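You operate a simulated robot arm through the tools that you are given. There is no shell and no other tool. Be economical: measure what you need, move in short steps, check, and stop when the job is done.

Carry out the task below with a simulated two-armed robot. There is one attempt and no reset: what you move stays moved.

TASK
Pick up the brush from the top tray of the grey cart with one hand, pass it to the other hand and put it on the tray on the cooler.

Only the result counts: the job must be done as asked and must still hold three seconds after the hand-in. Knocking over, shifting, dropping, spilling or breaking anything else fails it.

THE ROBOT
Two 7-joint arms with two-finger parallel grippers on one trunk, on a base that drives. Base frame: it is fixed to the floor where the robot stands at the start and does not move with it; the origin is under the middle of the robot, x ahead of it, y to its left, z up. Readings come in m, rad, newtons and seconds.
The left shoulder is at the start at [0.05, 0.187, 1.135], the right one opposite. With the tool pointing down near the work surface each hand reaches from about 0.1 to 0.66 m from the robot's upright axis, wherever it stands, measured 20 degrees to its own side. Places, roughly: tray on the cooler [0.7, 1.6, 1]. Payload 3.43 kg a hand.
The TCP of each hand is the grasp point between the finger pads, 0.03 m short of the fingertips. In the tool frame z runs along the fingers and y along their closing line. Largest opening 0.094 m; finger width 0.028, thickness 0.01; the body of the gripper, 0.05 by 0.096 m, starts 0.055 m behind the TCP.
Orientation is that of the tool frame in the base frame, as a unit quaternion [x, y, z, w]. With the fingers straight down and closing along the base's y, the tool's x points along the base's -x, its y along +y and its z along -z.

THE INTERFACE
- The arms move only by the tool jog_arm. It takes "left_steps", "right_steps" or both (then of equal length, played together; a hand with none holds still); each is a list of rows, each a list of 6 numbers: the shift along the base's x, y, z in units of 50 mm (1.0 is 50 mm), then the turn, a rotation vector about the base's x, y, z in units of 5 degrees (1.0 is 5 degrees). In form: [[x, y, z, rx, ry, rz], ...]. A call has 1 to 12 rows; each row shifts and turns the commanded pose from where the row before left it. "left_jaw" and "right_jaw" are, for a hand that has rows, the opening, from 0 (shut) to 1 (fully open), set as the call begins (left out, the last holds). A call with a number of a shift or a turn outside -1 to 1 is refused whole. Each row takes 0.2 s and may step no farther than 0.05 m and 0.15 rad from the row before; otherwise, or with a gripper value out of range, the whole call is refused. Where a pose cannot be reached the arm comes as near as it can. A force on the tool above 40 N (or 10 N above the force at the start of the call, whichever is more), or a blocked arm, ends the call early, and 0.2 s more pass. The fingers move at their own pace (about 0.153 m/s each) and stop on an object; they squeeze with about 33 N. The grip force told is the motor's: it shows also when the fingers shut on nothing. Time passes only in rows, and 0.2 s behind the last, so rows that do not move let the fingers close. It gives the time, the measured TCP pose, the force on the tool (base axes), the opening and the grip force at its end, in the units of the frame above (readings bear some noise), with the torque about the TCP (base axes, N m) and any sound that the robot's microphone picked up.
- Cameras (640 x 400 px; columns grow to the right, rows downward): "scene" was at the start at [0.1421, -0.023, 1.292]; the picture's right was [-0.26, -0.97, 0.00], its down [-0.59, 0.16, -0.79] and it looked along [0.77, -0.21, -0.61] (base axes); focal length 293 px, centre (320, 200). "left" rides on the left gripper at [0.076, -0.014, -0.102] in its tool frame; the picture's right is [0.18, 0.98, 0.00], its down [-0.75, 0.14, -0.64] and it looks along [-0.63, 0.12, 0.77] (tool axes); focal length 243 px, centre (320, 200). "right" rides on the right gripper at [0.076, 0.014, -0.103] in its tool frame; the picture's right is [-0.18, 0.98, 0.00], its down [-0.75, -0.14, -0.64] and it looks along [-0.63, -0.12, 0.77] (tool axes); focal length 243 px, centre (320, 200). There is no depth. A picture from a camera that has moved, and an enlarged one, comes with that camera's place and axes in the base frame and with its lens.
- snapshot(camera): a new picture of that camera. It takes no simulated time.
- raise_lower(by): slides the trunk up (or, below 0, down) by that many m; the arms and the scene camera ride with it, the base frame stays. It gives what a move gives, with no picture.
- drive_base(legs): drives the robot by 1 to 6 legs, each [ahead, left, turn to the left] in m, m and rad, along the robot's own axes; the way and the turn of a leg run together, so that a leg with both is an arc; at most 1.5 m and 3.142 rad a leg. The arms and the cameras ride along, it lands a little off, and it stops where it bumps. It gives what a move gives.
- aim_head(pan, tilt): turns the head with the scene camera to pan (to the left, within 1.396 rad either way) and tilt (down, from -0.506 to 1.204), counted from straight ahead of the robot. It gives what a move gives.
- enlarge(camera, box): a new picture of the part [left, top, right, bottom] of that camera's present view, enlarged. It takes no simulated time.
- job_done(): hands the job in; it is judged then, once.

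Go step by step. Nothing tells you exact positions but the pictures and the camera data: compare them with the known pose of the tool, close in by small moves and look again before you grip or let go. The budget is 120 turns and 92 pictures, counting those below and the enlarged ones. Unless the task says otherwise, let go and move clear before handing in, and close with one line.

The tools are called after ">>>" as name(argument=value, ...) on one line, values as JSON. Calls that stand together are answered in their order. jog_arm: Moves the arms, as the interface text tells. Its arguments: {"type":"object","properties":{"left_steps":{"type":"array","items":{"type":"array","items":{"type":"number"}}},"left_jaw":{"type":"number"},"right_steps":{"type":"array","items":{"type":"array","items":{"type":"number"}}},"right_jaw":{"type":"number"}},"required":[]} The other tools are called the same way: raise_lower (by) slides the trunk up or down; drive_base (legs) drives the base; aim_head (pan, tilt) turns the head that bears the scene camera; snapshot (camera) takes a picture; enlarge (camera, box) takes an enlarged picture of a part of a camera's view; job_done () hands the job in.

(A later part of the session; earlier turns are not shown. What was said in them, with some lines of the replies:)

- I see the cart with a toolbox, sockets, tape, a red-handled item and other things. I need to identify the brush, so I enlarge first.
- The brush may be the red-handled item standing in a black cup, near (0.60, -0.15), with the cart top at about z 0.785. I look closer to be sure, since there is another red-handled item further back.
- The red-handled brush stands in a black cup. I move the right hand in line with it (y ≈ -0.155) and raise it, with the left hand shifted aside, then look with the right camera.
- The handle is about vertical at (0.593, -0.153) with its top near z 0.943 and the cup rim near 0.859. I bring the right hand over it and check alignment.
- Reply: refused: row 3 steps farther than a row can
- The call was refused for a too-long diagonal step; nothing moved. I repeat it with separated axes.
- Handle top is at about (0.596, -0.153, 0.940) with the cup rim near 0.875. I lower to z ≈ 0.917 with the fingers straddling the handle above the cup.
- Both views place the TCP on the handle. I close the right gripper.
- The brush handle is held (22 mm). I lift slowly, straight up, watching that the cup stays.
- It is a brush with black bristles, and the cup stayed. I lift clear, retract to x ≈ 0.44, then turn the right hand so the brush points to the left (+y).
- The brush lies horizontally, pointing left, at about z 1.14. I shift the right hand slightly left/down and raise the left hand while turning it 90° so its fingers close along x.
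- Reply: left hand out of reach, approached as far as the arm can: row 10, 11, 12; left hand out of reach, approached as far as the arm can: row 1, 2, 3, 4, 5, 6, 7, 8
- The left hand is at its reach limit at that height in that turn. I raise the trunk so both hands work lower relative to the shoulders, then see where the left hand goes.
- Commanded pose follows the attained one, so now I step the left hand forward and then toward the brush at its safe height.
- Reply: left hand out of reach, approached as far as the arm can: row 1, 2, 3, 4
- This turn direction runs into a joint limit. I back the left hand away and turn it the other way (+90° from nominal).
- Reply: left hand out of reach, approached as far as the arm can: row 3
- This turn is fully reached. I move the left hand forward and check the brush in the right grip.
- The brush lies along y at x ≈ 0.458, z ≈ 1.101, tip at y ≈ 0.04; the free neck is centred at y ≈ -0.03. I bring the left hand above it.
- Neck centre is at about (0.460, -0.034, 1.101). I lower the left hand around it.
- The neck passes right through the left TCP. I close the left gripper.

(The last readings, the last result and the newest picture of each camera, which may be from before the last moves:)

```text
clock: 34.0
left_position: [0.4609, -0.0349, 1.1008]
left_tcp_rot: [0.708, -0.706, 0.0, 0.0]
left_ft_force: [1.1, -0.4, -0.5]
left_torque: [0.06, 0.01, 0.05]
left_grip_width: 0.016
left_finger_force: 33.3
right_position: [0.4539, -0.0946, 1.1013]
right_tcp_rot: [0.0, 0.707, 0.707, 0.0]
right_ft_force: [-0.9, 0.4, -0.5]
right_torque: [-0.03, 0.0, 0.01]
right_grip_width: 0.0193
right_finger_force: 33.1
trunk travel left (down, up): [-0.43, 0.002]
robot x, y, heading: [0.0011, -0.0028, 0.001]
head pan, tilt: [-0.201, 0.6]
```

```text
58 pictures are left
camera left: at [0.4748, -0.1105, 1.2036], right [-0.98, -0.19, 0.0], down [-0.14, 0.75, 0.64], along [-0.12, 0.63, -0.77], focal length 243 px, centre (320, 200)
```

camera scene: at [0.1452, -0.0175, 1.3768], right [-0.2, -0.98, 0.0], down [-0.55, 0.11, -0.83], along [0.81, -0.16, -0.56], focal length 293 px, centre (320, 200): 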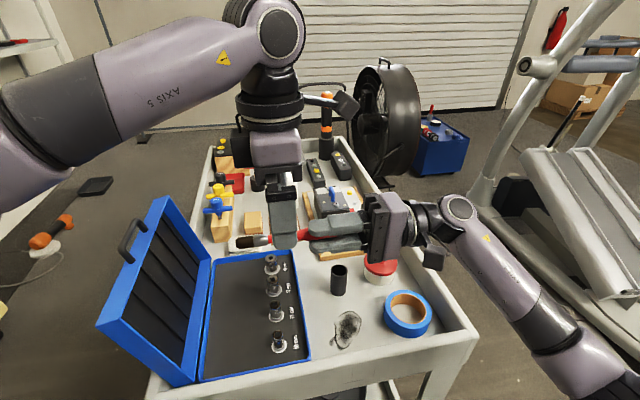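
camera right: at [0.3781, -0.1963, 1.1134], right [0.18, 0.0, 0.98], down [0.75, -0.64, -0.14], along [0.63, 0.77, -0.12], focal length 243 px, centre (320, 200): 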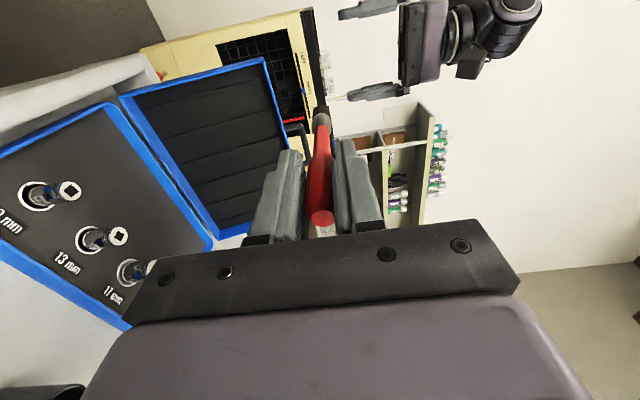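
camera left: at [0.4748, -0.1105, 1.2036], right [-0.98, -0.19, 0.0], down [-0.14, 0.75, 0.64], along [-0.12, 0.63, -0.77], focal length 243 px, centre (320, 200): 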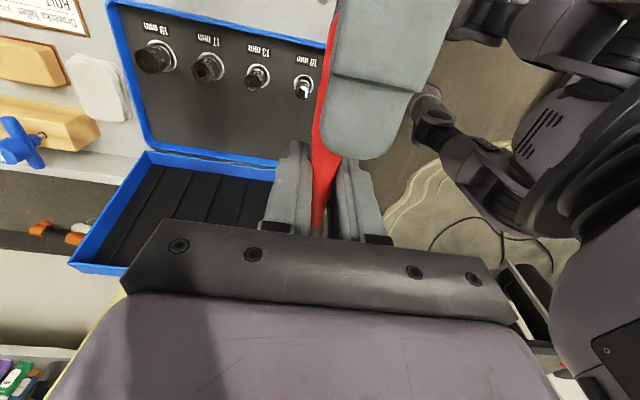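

The left hand has the neck (16 mm). I open the right jaw halfway and back it straight off to the right.

>>> jog_arm(right_steps=[[0, 0, 0, 0, 0, 0], [0, 0, 0, 0, 0, 0], [0, -0.5, 0, 0, 0, 0], [0, -0.8, 0, 0, 0, 0], [0, -0.8, 0, 0, 0, 0], [0, -0.8, 0, 0, 0, 0], [0, 0, 0, 0, 0, 0]], right_jaw=0.5)

>>> snapshot(camera="scene")

>>> snapshot(camera="left")

```text
clock: 35.5
left_position: [0.4607, -0.0335, 1.101]
left_tcp_rot: [0.709, -0.706, 0.0, 0.001]
left_ft_force: [0.2, -0.6, 0.1]
left_torque: [0.0, 0.0, -0.02]
left_grip_width: 0.016
left_finger_force: 32.8
right_position: [0.4535, -0.2393, 1.1004]
right_tcp_rot: [-0.001, 0.707, 0.707, 0.001]
right_ft_force: [-0.3, 0.7, 0.5]
right_torque: [-0.02, -0.05, 0.02]
right_grip_width: 0.047
right_finger_force: 0.0
trunk travel left (down, up): [-0.43, 0.002]
robot x, y, heading: [-0.0025, 0.0011, -0.004]
head pan, tilt: [-0.201, 0.6]
```

```text
57 pictures are left
camera scene: at [0.1451, -0.0178, 1.3768], right [-0.2, -0.98, 0.0], down [-0.55, 0.11, -0.83], along [0.81, -0.16, -0.56], focal length 293 px, centre (320, 200)
```

scene: 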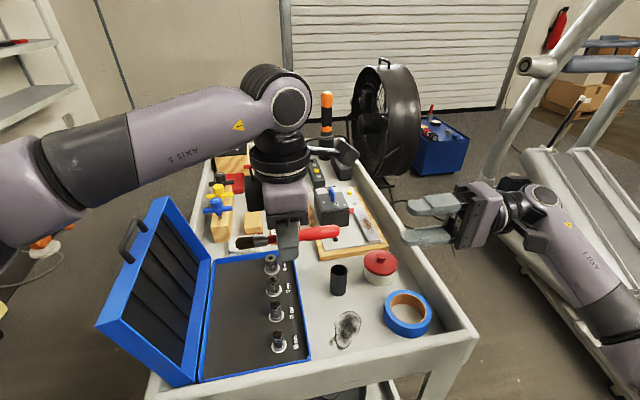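

```text
56 pictures are left
camera left: at [0.4748, -0.1104, 1.2036], right [-0.98, -0.19, 0.0], down [-0.14, 0.75, 0.64], along [-0.12, 0.63, -0.77], focal length 243 px, centre (320, 200)
```

left: 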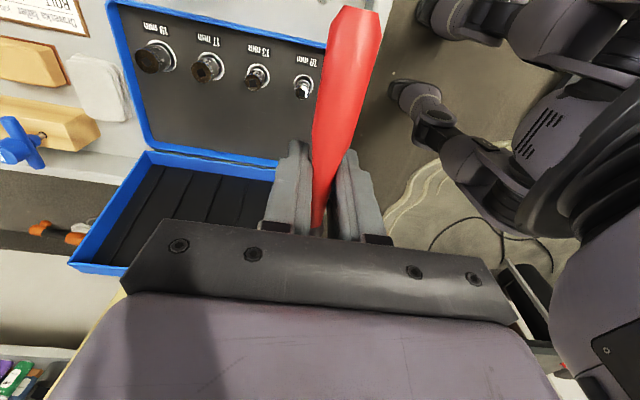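

The brush is now only in the left hand. I retract the left hand, and turn the right hand back to fingers-down, ready for driving.

>>> jog_arm(left_steps=[[0, 0, 0.6, 0, 0, 0], [0, 0, 0.6, 0, 0, 0], [-0.9, 0, 0, 0, 0, 0], [-0.9, 0, 0, 0, 0, 0], [-0.9, 0, 0, 0, 0, 0], [0, 0.9, 0, 0, 0, 0], [0, 0.9, 0, 0, 0, 0], [0, 0.9, 0, 0, 0, 0], [0, 0.9, 0, 0, 0, 0], [0, 0.9, 0, 0, 0, 0], [0, 0, 0, 0, 0, 0], [0, 0, 0, 0, 0, 0]], right_steps=[[0, 0, 0, -1, 0, 0], [0, 0, 0, -1, 0, 0], [0, 0, 0, -1, 0, 0], [0, 0, 0, -1, 0, 0], [0, 0, 0, -1, 0, 0], [0, 0, 0, -1, 0, 0], [0, 0, 0, -1, 0, 0], [0, 0, 0, -1, 0, 0], [0, 0, 0, -1, 0, 0], [0, 0, 0, -1, 0, 0], [0, 0, 0, -1, 0, 0], [0, 0, 0, -1, 0, 0]])

>>> jog_arm(right_steps=[[0, 0, 0, -1, 0, 0], [0, 0, 0, -1, 0, 0], [0, 0, 0, -1, 0, 0], [0, 0, 0, -1, 0, 0], [0, 0, 0, -1, 0, 0], [0, 0, 0, -1, 0, 0], [-0.8, 0, 0, 0, 0, 0], [-0.8, 0, 0, 0, 0, 0], [0, 0, 0, 0, 0, 0]])

>>> aim_head(pan=0.6, tilt=0.5)

>>> snapshot(camera="scene")

```text
clock: 38.1
left_position: [0.3261, 0.1919, 1.1599]
left_tcp_rot: [0.708, -0.706, 0.0, 0.0]
left_ft_force: [0.3, 0.1, -0.2]
left_torque: [0.02, -0.03, -0.03]
left_grip_width: 0.0157
left_finger_force: 33.2
right_position: [0.4537, -0.2389, 1.0995]
right_tcp_rot: [0.001, 0.966, 0.258, -0.001]
right_ft_force: [0.4, 0.3, 0.6]
right_torque: [0.02, 0.04, -0.01]
right_grip_width: 0.0471
right_finger_force: 0.1
trunk travel left (down, up): [-0.43, 0.002]
robot x, y, heading: [0.0015, -0.0041, -0.002]
head pan, tilt: [-0.201, 0.6]
```

```text
clock: 40.1
left_position: [0.3266, 0.1915, 1.1607]
left_tcp_rot: [0.708, -0.706, 0.0, 0.0]
left_ft_force: [0.5, -1.6, 0.3]
left_torque: [-0.02, -0.01, 0.0]
left_grip_width: 0.016
left_finger_force: 32.9
right_position: [0.3742, -0.239, 1.0996]
right_tcp_rot: [0.0, 1.0, -0.001, 0.0]
right_ft_force: [-0.3, 0.4, 0.8]
right_torque: [0.0, 0.01, -0.01]
right_grip_width: 0.0471
right_finger_force: 0.1
trunk travel left (down, up): [-0.43, 0.002]
robot x, y, heading: [-0.0023, -0.0008, -0.003]
head pan, tilt: [-0.201, 0.6]
```

```text
clock: 41.3
left_position: [0.3261, 0.1905, 1.1596]
left_tcp_rot: [0.708, -0.706, 0.0, 0.001]
left_ft_force: [-1.0, 0.2, -0.3]
left_torque: [-0.03, -0.01, 0.0]
left_grip_width: 0.0159
left_finger_force: 33.2
right_position: [0.3739, -0.2392, 1.0986]
right_tcp_rot: [-0.001, 1.0, 0.0, 0.0]
right_ft_force: [0.3, -0.3, 0.6]
right_torque: [0.0, 0.02, -0.01]
right_grip_width: 0.047
right_finger_force: 0.1
trunk travel left (down, up): [-0.43, 0.002]
robot x, y, heading: [-0.0034, 0.0026, 0.001]
head pan, tilt: [0.6, 0.499]
```

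```text
55 pictures are left
camera scene: at [0.1336, 0.0509, 1.3859], right [0.56, -0.83, 0.0], down [-0.4, -0.27, -0.88], along [0.72, 0.5, -0.48], focal length 293 px, centre (320, 200)
```

scene: 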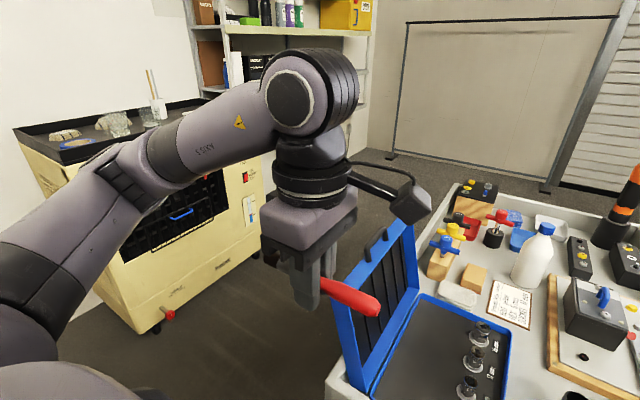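

The path is clear: cart to the right, cooler left-ahead, table further left. I back up a bit and strafe left, then turn left 90°.

>>> drive_base(legs=[[-0.1, 0, 0], [0, 0.45, 0], [0, 0, 0.785]])

>>> aim_head(pan=0.0, tilt=0.6)

>>> snapshot(camera="scene")

```text
clock: 48.6
left_position: [-0.0045, 0.8153, 1.1612]
left_tcp_rot: [0.924, -0.381, 0.001, 0.0]
left_ft_force: [0.3, -0.1, 0.1]
left_torque: [-0.01, 0.01, 0.04]
left_grip_width: 0.0159
left_finger_force: 32.8
right_position: [0.3327, 0.544, 1.1006]
right_tcp_rot: [-0.382, 0.924, 0.0, 0.0]
right_ft_force: [-0.8, 0.1, 0.5]
right_torque: [0.02, -0.02, -0.01]
right_grip_width: 0.0469
right_finger_force: 0.1
trunk travel left (down, up): [-0.43, 0.002]
robot x, y, heading: [-0.0996, 0.4529, 0.788]
head pan, tilt: [0.6, 0.499]
```

```text
clock: 49.6
left_position: [-0.0054, 0.8145, 1.1595]
left_tcp_rot: [0.925, -0.381, 0.0, -0.001]
left_ft_force: [0.8, -0.9, 0.7]
left_torque: [-0.01, 0.02, 0.01]
left_grip_width: 0.0161
left_finger_force: 33.4
right_position: [0.333, 0.5438, 1.1001]
right_tcp_rot: [-0.383, 0.924, -0.001, 0.0]
right_ft_force: [0.0, 0.2, -0.6]
right_torque: [0.02, 0.02, -0.02]
right_grip_width: 0.0469
right_finger_force: 0.0
trunk travel left (down, up): [-0.43, 0.002]
robot x, y, heading: [-0.0988, 0.4487, 0.786]
head pan, tilt: [0.0, 0.6]
```

```text
54 pictures are left
camera scene: at [0.0036, 0.5519, 1.3769], right [0.71, -0.71, 0.0], down [-0.4, -0.4, -0.83], along [0.58, 0.58, -0.56], focal length 293 px, centre (320, 200)
```

scene: 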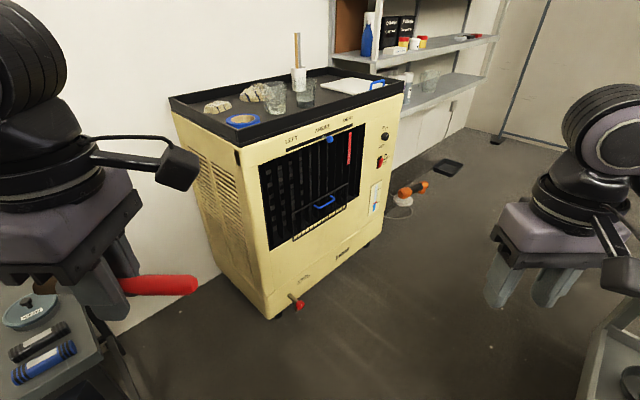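

I see the black-rimmed tray on the cooler with stones, glasses, a cup, tape and a white board. I drive diagonally to stand in front of it, then turn to face it.

>>> drive_base(legs=[[0.48, 0, 0], [0.4, -0.38, 0], [0, 0, 0.785]])

>>> snapshot(camera="scene")

```text
clock: 57.9
left_position: [0.5995, 1.1281, 1.1598]
left_tcp_rot: [1.0, -0.004, 0.0, 0.0]
left_ft_force: [0.7, 0.3, -0.4]
left_torque: [0.0, 0.02, -0.03]
left_grip_width: 0.0163
left_finger_force: 32.4
right_position: [1.0299, 1.1731, 1.1012]
right_tcp_rot: [-0.704, 0.711, 0.0, -0.001]
right_ft_force: [0.1, -0.5, -0.3]
right_torque: [-0.01, -0.03, 0.01]
right_grip_width: 0.0468
right_finger_force: 0.1
trunk travel left (down, up): [-0.43, 0.002]
robot x, y, heading: [0.7926, 0.8015, 1.562]
head pan, tilt: [0.0, 0.6]
```

```text
53 pictures are left
camera scene: at [0.7904, 0.9471, 1.3768], right [1.0, -0.01, 0.0], down [0.0, -0.56, -0.83], along [0.01, 0.83, -0.56], focal length 293 px, centre (320, 200)
```

scene: 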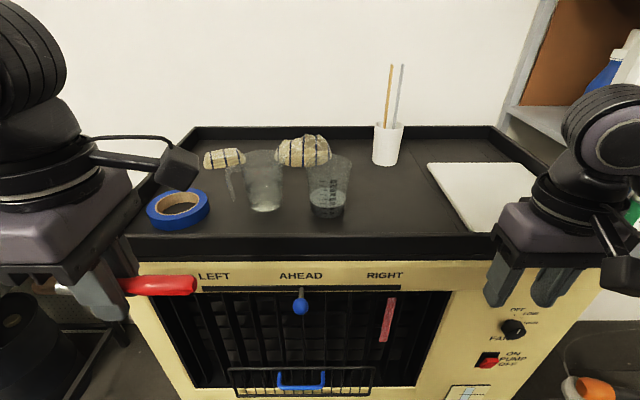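

The free area of the tray is at about x 0.88–1.08, y 1.40–1.60, between the measuring glass and the white board. I shift the base right 0.31 m and ahead 0.1 m so the left hand can reach its middle.

>>> drive_base(legs=[[0, -0.31, 0.009], [0.1, 0, 0]])

>>> snapshot(camera="scene")

>>> snapshot(camera="left")

```text
clock: 62.0
left_position: [0.9067, 1.2261, 1.1596]
left_tcp_rot: [1.0, 0.003, 0.0, 0.0]
left_ft_force: [-1.1, 0.4, -0.9]
left_torque: [-0.05, 0.02, 0.0]
left_grip_width: 0.016
left_finger_force: 33.1
right_position: [1.3372, 1.2732, 1.1004]
right_tcp_rot: [-0.707, 0.707, -0.001, -0.001]
right_ft_force: [-0.7, 0.2, 0.3]
right_torque: [-0.01, -0.02, 0.06]
right_grip_width: 0.047
right_finger_force: 0.0
trunk travel left (down, up): [-0.43, 0.002]
robot x, y, heading: [1.0971, 0.8981, 1.572]
head pan, tilt: [0.0, 0.6]
```

```text
52 pictures are left
camera scene: at [1.099, 1.046, 1.3767], right [1.0, 0.0, 0.0], down [0.0, -0.57, -0.82], along [0.0, 0.82, -0.57], focal length 293 px, centre (320, 200)
```

scene: 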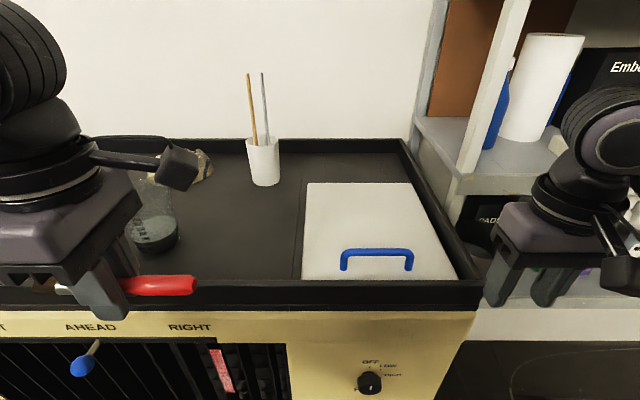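

```text
51 pictures are left
camera left: at [0.9836, 1.2398, 1.2625], right [0.19, -0.98, 0.0], down [-0.75, -0.14, 0.64], along [-0.63, -0.12, -0.77], focal length 243 px, centre (320, 200)
```

left: 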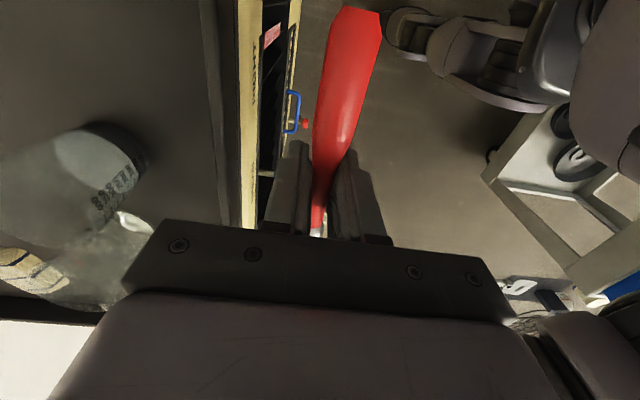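

I plan to set the brush along x centred at about (0.95, 1.47), with the tray floor near z 1.013 and the rim near 1.04. I move over the spot at height 1.16.

>>> jog_arm(left_steps=[[0.86, 0, 0, 0, 0, 0], [0, 0.9, 0, 0, 0, 0], [0, 0.9, 0, 0, 0, 0], [0, 0.9, 0, 0, 0, 0], [0, 0.9, 0, 0, 0, 0], [0, 0.9, 0, 0, 0, 0], [0, 0.38, 0, 0, 0, 0], [0, 0, 0, 0, 0, 0]])

>>> snapshot(camera="scene")

>>> snapshot(camera="left")

>>> snapshot(camera="right")

```text
clock: 63.8
left_position: [0.9499, 1.4694, 1.1607]
left_tcp_rot: [1.0, 0.002, -0.001, 0.0]
left_ft_force: [0.6, 0.1, 0.2]
left_torque: [0.0, 0.0, -0.04]
left_grip_width: 0.0158
left_finger_force: 32.5
right_position: [1.3374, 1.2727, 1.0997]
right_tcp_rot: [-0.707, 0.707, 0.0, 0.0]
right_ft_force: [0.1, -0.4, -1.0]
right_torque: [0.01, 0.0, -0.02]
right_grip_width: 0.0471
right_finger_force: 0.0
trunk travel left (down, up): [-0.43, 0.002]
robot x, y, heading: [1.1013, 0.9003, 1.573]
head pan, tilt: [0.0, 0.6]
```

```text
50 pictures are left
camera scene: at [1.0989, 1.0449, 1.3768], right [1.0, 0.0, 0.0], down [0.0, -0.56, -0.83], along [0.0, 0.83, -0.56], focal length 293 px, centre (320, 200)
```

scene: 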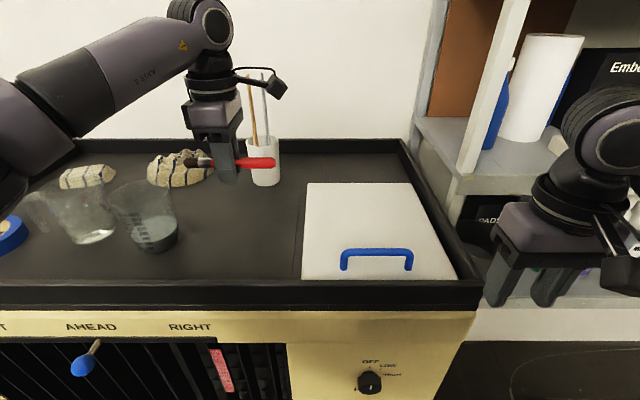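

```text
49 pictures are left
camera left: at [1.0267, 1.4835, 1.263], right [0.19, -0.98, 0.0], down [-0.75, -0.14, 0.64], along [-0.63, -0.12, -0.77], focal length 243 px, centre (320, 200)
```

left: 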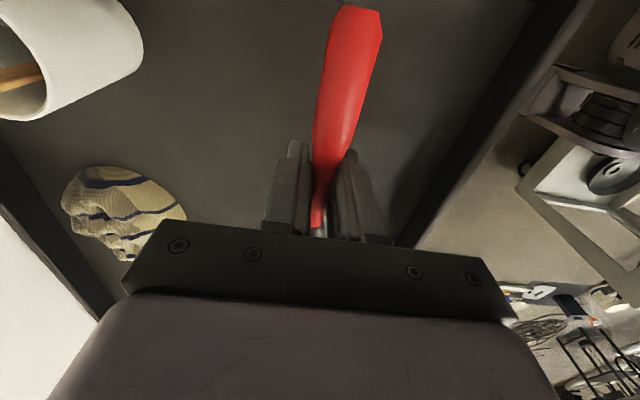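

```text
48 pictures are left
camera right: at [1.3241, 1.1969, 1.2021], right [-0.98, 0.18, 0.0], down [0.14, 0.75, 0.64], along [0.12, 0.63, -0.77], focal length 243 px, centre (320, 200)
```

right: 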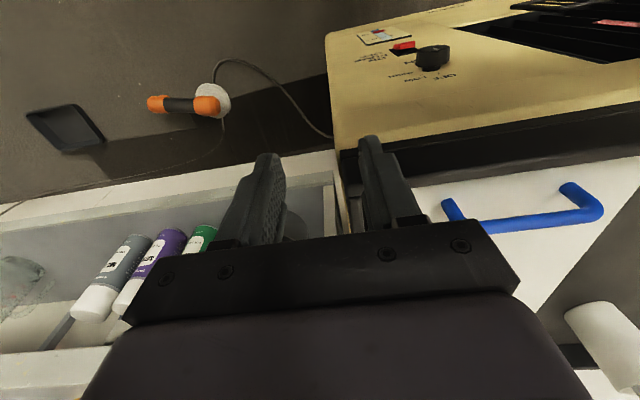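

Position is good with clearance to cup and glass. I lower to z ≈ 1.06 and inspect.

>>> jog_arm(left_steps=[[0, -0.4, -0.5, 0, 0, 0], [0, 0, -0.7, 0, 0, 0], [0, 0, -0.6, 0, 0, 0], [0, 0, -0.2, 0, 0, 0], [0, 0, 0, 0, 0, 0]])

>>> enlarge(camera="scene", box=[130, 130, 330, 280])

>>> snapshot(camera="left")

```text
clock: 65.0
left_position: [0.9499, 1.4481, 1.0601]
left_tcp_rot: [1.0, 0.002, 0.001, 0.0]
left_ft_force: [0.5, 0.2, -1.1]
left_torque: [0.0, -0.02, -0.02]
left_grip_width: 0.0159
left_finger_force: 33.1
right_position: [1.3392, 1.2731, 1.1001]
right_tcp_rot: [-0.707, 0.707, 0.0, 0.0]
right_ft_force: [-0.3, 0.1, 0.1]
right_torque: [-0.02, 0.0, -0.01]
right_grip_width: 0.047
right_finger_force: 0.0
trunk travel left (down, up): [-0.43, 0.002]
robot x, y, heading: [1.0994, 0.9018, 1.57]
head pan, tilt: [0.0, 0.6]
```

```text
2.67 times, centred on (230, 205) of scene
camera zoom: at [1.0989, 1.0449, 1.3768], right [1.0, 0.0, 0.0], down [0.0, -0.56, -0.83], along [0.0, 0.83, -0.56], focal length 782 px, centre (560, 187)
```

zoom: 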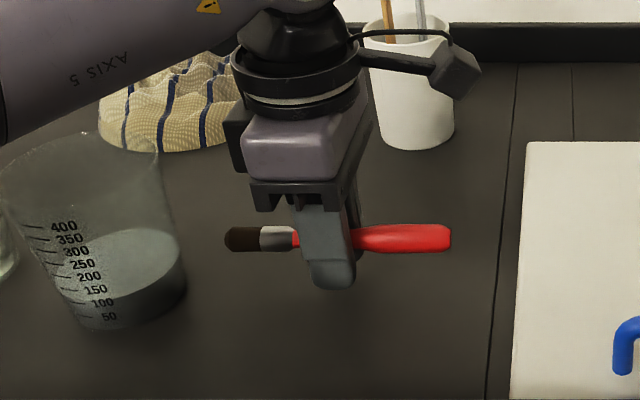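

```text
46 pictures are left
camera left: at [1.0272, 1.4631, 1.1632], right [0.19, -0.98, 0.0], down [-0.75, -0.14, 0.64], along [-0.63, -0.12, -0.77], focal length 243 px, centre (320, 200)
```

left: 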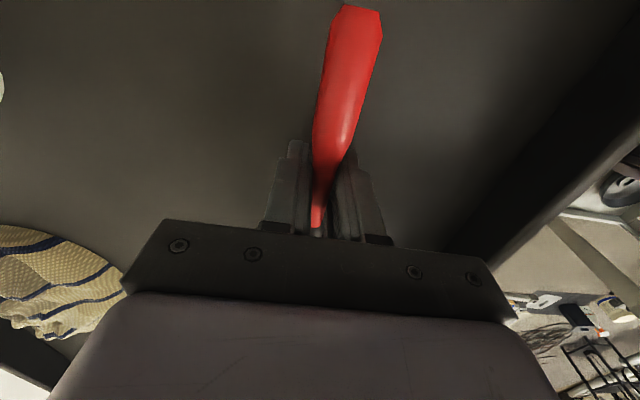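

Still clear of the floor. I lower in small steps, watching the force for contact.

>>> jog_arm(left_steps=[[0, 0, -0.1, 0, 0, 0], [0, 0, 0, 0, 0, 0]])

>>> jog_arm(left_steps=[[0, 0, -0.06, 0, 0, 0], [0, 0, 0, 0, 0, 0]])

>>> jog_arm(left_steps=[[0, 0, -0.06, 0, 0, 0], [0, 0, 0, 0, 0, 0]])

>>> enlarge(camera="scene", box=[180, 170, 300, 260])

```text
clock: 65.6
left_position: [0.9512, 1.4486, 1.0557]
left_tcp_rot: [1.0, 0.001, 0.0, 0.0]
left_ft_force: [0.8, 0.1, -1.0]
left_torque: [0.0, 0.02, 0.01]
left_grip_width: 0.016
left_finger_force: 33.4
right_position: [1.3378, 1.2713, 1.1003]
right_tcp_rot: [-0.707, 0.707, 0.0, 0.0]
right_ft_force: [0.4, -0.6, 0.5]
right_torque: [-0.02, 0.02, 0.03]
right_grip_width: 0.0468
right_finger_force: 0.0
trunk travel left (down, up): [-0.43, 0.002]
robot x, y, heading: [1.0953, 0.8998, 1.569]
head pan, tilt: [0.0, 0.6]
```

```text
clock: 66.2
left_position: [0.9513, 1.4485, 1.0519]
left_tcp_rot: [1.0, 0.002, -0.001, 0.001]
left_ft_force: [0.5, -0.5, -0.6]
left_torque: [-0.02, 0.0, 0.02]
left_grip_width: 0.016
left_finger_force: 32.7
right_position: [1.3382, 1.273, 1.1004]
right_tcp_rot: [-0.706, 0.708, 0.0, 0.0]
right_ft_force: [-0.4, -0.3, 0.2]
right_torque: [0.0, -0.01, 0.0]
right_grip_width: 0.0469
right_finger_force: 0.0
trunk travel left (down, up): [-0.43, 0.002]
robot x, y, heading: [1.0986, 0.8959, 1.571]
head pan, tilt: [0.0, 0.6]
```

```text
clock: 66.8
left_position: [0.9504, 1.4489, 1.0496]
left_tcp_rot: [1.0, 0.002, -0.002, 0.0]
left_ft_force: [0.6, -0.7, 1.2]
left_torque: [-0.04, 0.0, 0.01]
left_grip_width: 0.0157
left_finger_force: 32.6
right_position: [1.3375, 1.2731, 1.1]
right_tcp_rot: [-0.707, 0.707, 0.0, 0.0]
right_ft_force: [-0.1, 0.6, 0.3]
right_torque: [0.0, 0.03, 0.03]
right_grip_width: 0.0468
right_finger_force: 0.0
trunk travel left (down, up): [-0.43, 0.002]
robot x, y, heading: [1.1034, 0.8966, 1.571]
head pan, tilt: [0.0, 0.6]
```

```text
4.44 times, centred on (240, 215) of scene
camera zoom: at [1.099, 1.0449, 1.3768], right [1.0, 0.0, 0.0], down [0.0, -0.56, -0.83], along [0.0, 0.83, -0.56], focal length 1304 px, centre (676, 133)
```

zoom: 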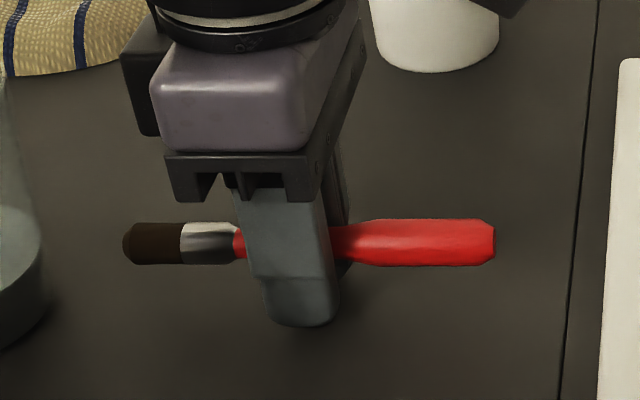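

>>> jog_arm(left_steps=[[0, 0, -0.06, 0, 0, 0], [0, 0, 0, 0, 0, 0]])

>>> jog_arm(left_steps=[[0, 0, -0.06, 0, 0, 0], [0, 0, 0, 0, 0, 0]])

>>> enlarge(camera="scene", box=[180, 170, 300, 260])

```text
clock: 67.4
left_position: [0.9507, 1.4479, 1.0469]
left_tcp_rot: [1.0, 0.002, 0.001, -0.001]
left_ft_force: [-0.2, 1.2, 4.6]
left_torque: [-0.04, -0.02, -0.05]
left_grip_width: 0.016
left_finger_force: 33.2
right_position: [1.3372, 1.2719, 1.0997]
right_tcp_rot: [-0.707, 0.707, 0.0, 0.0]
right_ft_force: [-1.0, -0.3, -0.4]
right_torque: [0.0, 0.0, 0.01]
right_grip_width: 0.0472
right_finger_force: 0.0
trunk travel left (down, up): [-0.43, 0.002]
robot x, y, heading: [1.1033, 0.8989, 1.571]
head pan, tilt: [0.0, 0.6]
```

```text
clock: 68.0
left_position: [0.9504, 1.4481, 1.0469]
left_tcp_rot: [1.0, 0.003, 0.0, -0.003]
left_ft_force: [-3.7, 3.0, 24.4]
left_torque: [-0.25, 0.19, -0.19]
left_grip_width: 0.0159
left_finger_force: 33.0
right_position: [1.3376, 1.2715, 1.1016]
right_tcp_rot: [-0.707, 0.708, 0.001, 0.001]
right_ft_force: [0.7, -0.6, -0.5]
right_torque: [0.02, 0.02, 0.0]
right_grip_width: 0.0471
right_finger_force: 0.0
trunk travel left (down, up): [-0.43, 0.002]
robot x, y, heading: [1.0997, 0.8973, 1.574]
head pan, tilt: [0.0, 0.6]
```

```text
4.44 times, centred on (240, 215) of scene
camera zoom: at [1.0991, 1.043, 1.3775], right [1.0, 0.0, 0.0], down [0.0, -0.56, -0.83], along [0.0, 0.83, -0.56], focal length 1304 px, centre (676, 133)
```

zoom: 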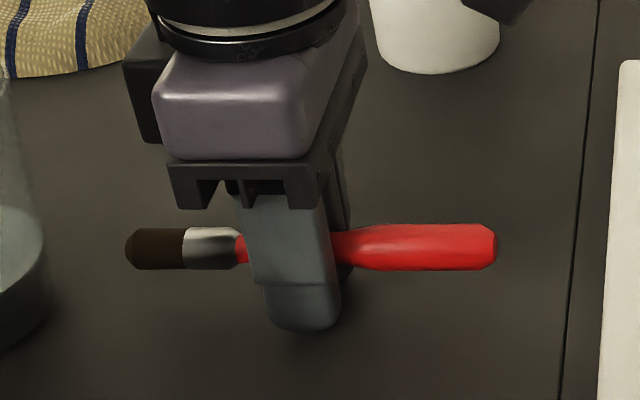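

Fingertips touch the tray floor at TCP z 1.047. I relieve by 4 mm and open partially, letting the brush settle between the fingers.

>>> jog_arm(left_steps=[[0, 0, 0.08, 0, 0, 0], [0, 0, 0, 0, 0, 0]])

>>> jog_arm(left_steps=[[0, 0, 0, 0, 0, 0], [0, 0, 0, 0, 0, 0], [0, 0, 0, 0, 0, 0]], left_jaw=0.45)

>>> enlarge(camera="scene", box=[180, 170, 300, 260])

>>> snapshot(camera="left")

```text
clock: 68.6
left_position: [0.9502, 1.4474, 1.0472]
left_tcp_rot: [1.0, 0.003, -0.001, -0.001]
left_ft_force: [-0.6, 6.4, 12.7]
left_torque: [0.03, -0.1, 0.09]
left_grip_width: 0.0156
left_finger_force: 32.6
right_position: [1.3383, 1.2723, 1.1005]
right_tcp_rot: [0.707, -0.707, 0.0, 0.0]
right_ft_force: [0.4, 0.5, -0.1]
right_torque: [0.0, -0.01, -0.02]
right_grip_width: 0.0466
right_finger_force: 0.1
trunk travel left (down, up): [-0.43, 0.002]
robot x, y, heading: [1.1006, 0.9013, 1.566]
head pan, tilt: [0.0, 0.6]
```

```text
clock: 69.4
left_position: [0.9504, 1.4486, 1.0489]
left_tcp_rot: [1.0, 0.001, 0.0, -0.002]
left_ft_force: [0.4, 2.9, 5.6]
left_torque: [-0.16, -0.06, -0.04]
left_grip_width: 0.0412
left_finger_force: 0.0
right_position: [1.3383, 1.2722, 1.1009]
right_tcp_rot: [0.708, -0.706, 0.0, 0.0]
right_ft_force: [0.3, 0.3, 0.2]
right_torque: [0.01, 0.02, -0.01]
right_grip_width: 0.0469
right_finger_force: 0.0
trunk travel left (down, up): [-0.43, 0.002]
robot x, y, heading: [1.0992, 0.9, 1.575]
head pan, tilt: [0.0, 0.6]
```

```text
4.44 times, centred on (240, 215) of scene
camera zoom: at [1.0991, 1.0436, 1.3769], right [1.0, 0.0, 0.0], down [0.0, -0.56, -0.83], along [0.0, 0.83, -0.56], focal length 1304 px, centre (676, 133)
```

zoom: 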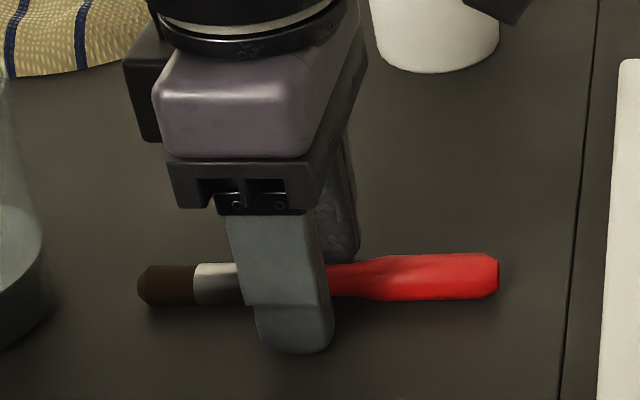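

```text
42 pictures are left
camera left: at [1.0272, 1.462, 1.1499], right [0.19, -0.98, 0.0], down [-0.75, -0.15, 0.64], along [-0.63, -0.12, -0.77], focal length 243 px, centre (320, 200)
```

left: 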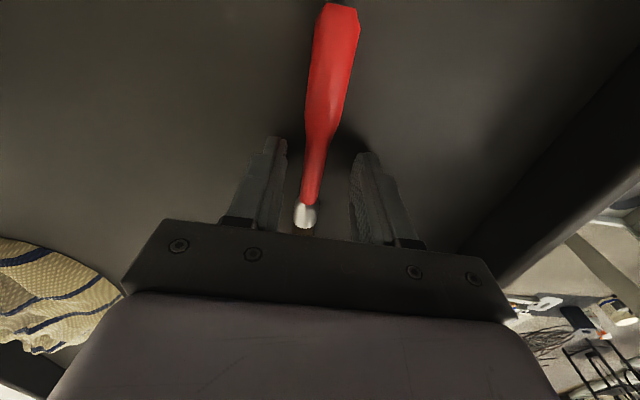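

The brush rests on the tray floor between the open fingers. I open a bit more and rise straight up, then back away.

>>> jog_arm(left_steps=[[0, 0, 0.1, 0, 0, 0], [0, 0, 0.1, 0, 0, 0], [0, 0, 0.5, 0, 0, 0], [0, 0, 0.8, 0, 0, 0], [0, 0, 0.8, 0, 0, 0], [0, 0, 0, 0, 0, 0]], left_jaw=0.7)

>>> jog_arm(left_steps=[[0, -0.9, 0, 0, 0, 0], [0, -0.9, 0, 0, 0, 0], [0, -0.9, 0, 0, 0, 0], [0, -0.9, 0, 0, 0, 0], [0, 0, 0, 0, 0, 0]])

>>> snapshot(camera="scene")

```text
clock: 70.8
left_position: [0.9496, 1.4481, 1.1614]
left_tcp_rot: [1.0, 0.002, -0.001, 0.0]
left_ft_force: [0.7, -0.1, -0.5]
left_torque: [0.01, 0.01, 0.0]
left_grip_width: 0.0659
left_finger_force: 0.2
right_position: [1.3383, 1.2742, 1.1003]
right_tcp_rot: [-0.707, 0.707, -0.001, 0.0]
right_ft_force: [-0.5, -0.1, 0.2]
right_torque: [-0.02, -0.03, 0.0]
right_grip_width: 0.0472
right_finger_force: 0.1
trunk travel left (down, up): [-0.43, 0.002]
robot x, y, heading: [1.0975, 0.8989, 1.568]
head pan, tilt: [0.0, 0.6]
```

```text
clock: 72.0
left_position: [0.9507, 1.2677, 1.1615]
left_tcp_rot: [1.0, 0.002, -0.001, 0.0]
left_ft_force: [0.2, 0.7, -0.4]
left_torque: [0.02, 0.0, -0.02]
left_grip_width: 0.0658
left_finger_force: 0.0
right_position: [1.3386, 1.2734, 1.1006]
right_tcp_rot: [-0.707, 0.707, 0.0, 0.0]
right_ft_force: [-0.1, 0.4, 0.2]
right_torque: [-0.02, 0.05, 0.02]
right_grip_width: 0.047
right_finger_force: 0.1
trunk travel left (down, up): [-0.43, 0.002]
robot x, y, heading: [1.099, 0.8986, 1.573]
head pan, tilt: [0.0, 0.6]
```

```text
41 pictures are left
camera scene: at [1.099, 1.0452, 1.3768], right [1.0, 0.0, 0.0], down [0.0, -0.57, -0.82], along [0.0, 0.82, -0.57], focal length 293 px, centre (320, 200)
```

scene: 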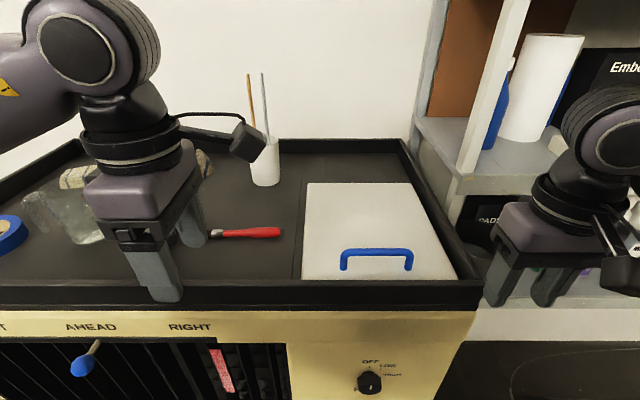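

The brush lies still on the cooler's tray, the hand is empty and clear, and nothing else looks disturbed. I hand the job in.

>>> job_done()

```text
The job is handed in.
```

The brush was picked up with the right hand, passed to the left, and is now lying on the tray on the cooler. Both hands are clear and the job is handed in.
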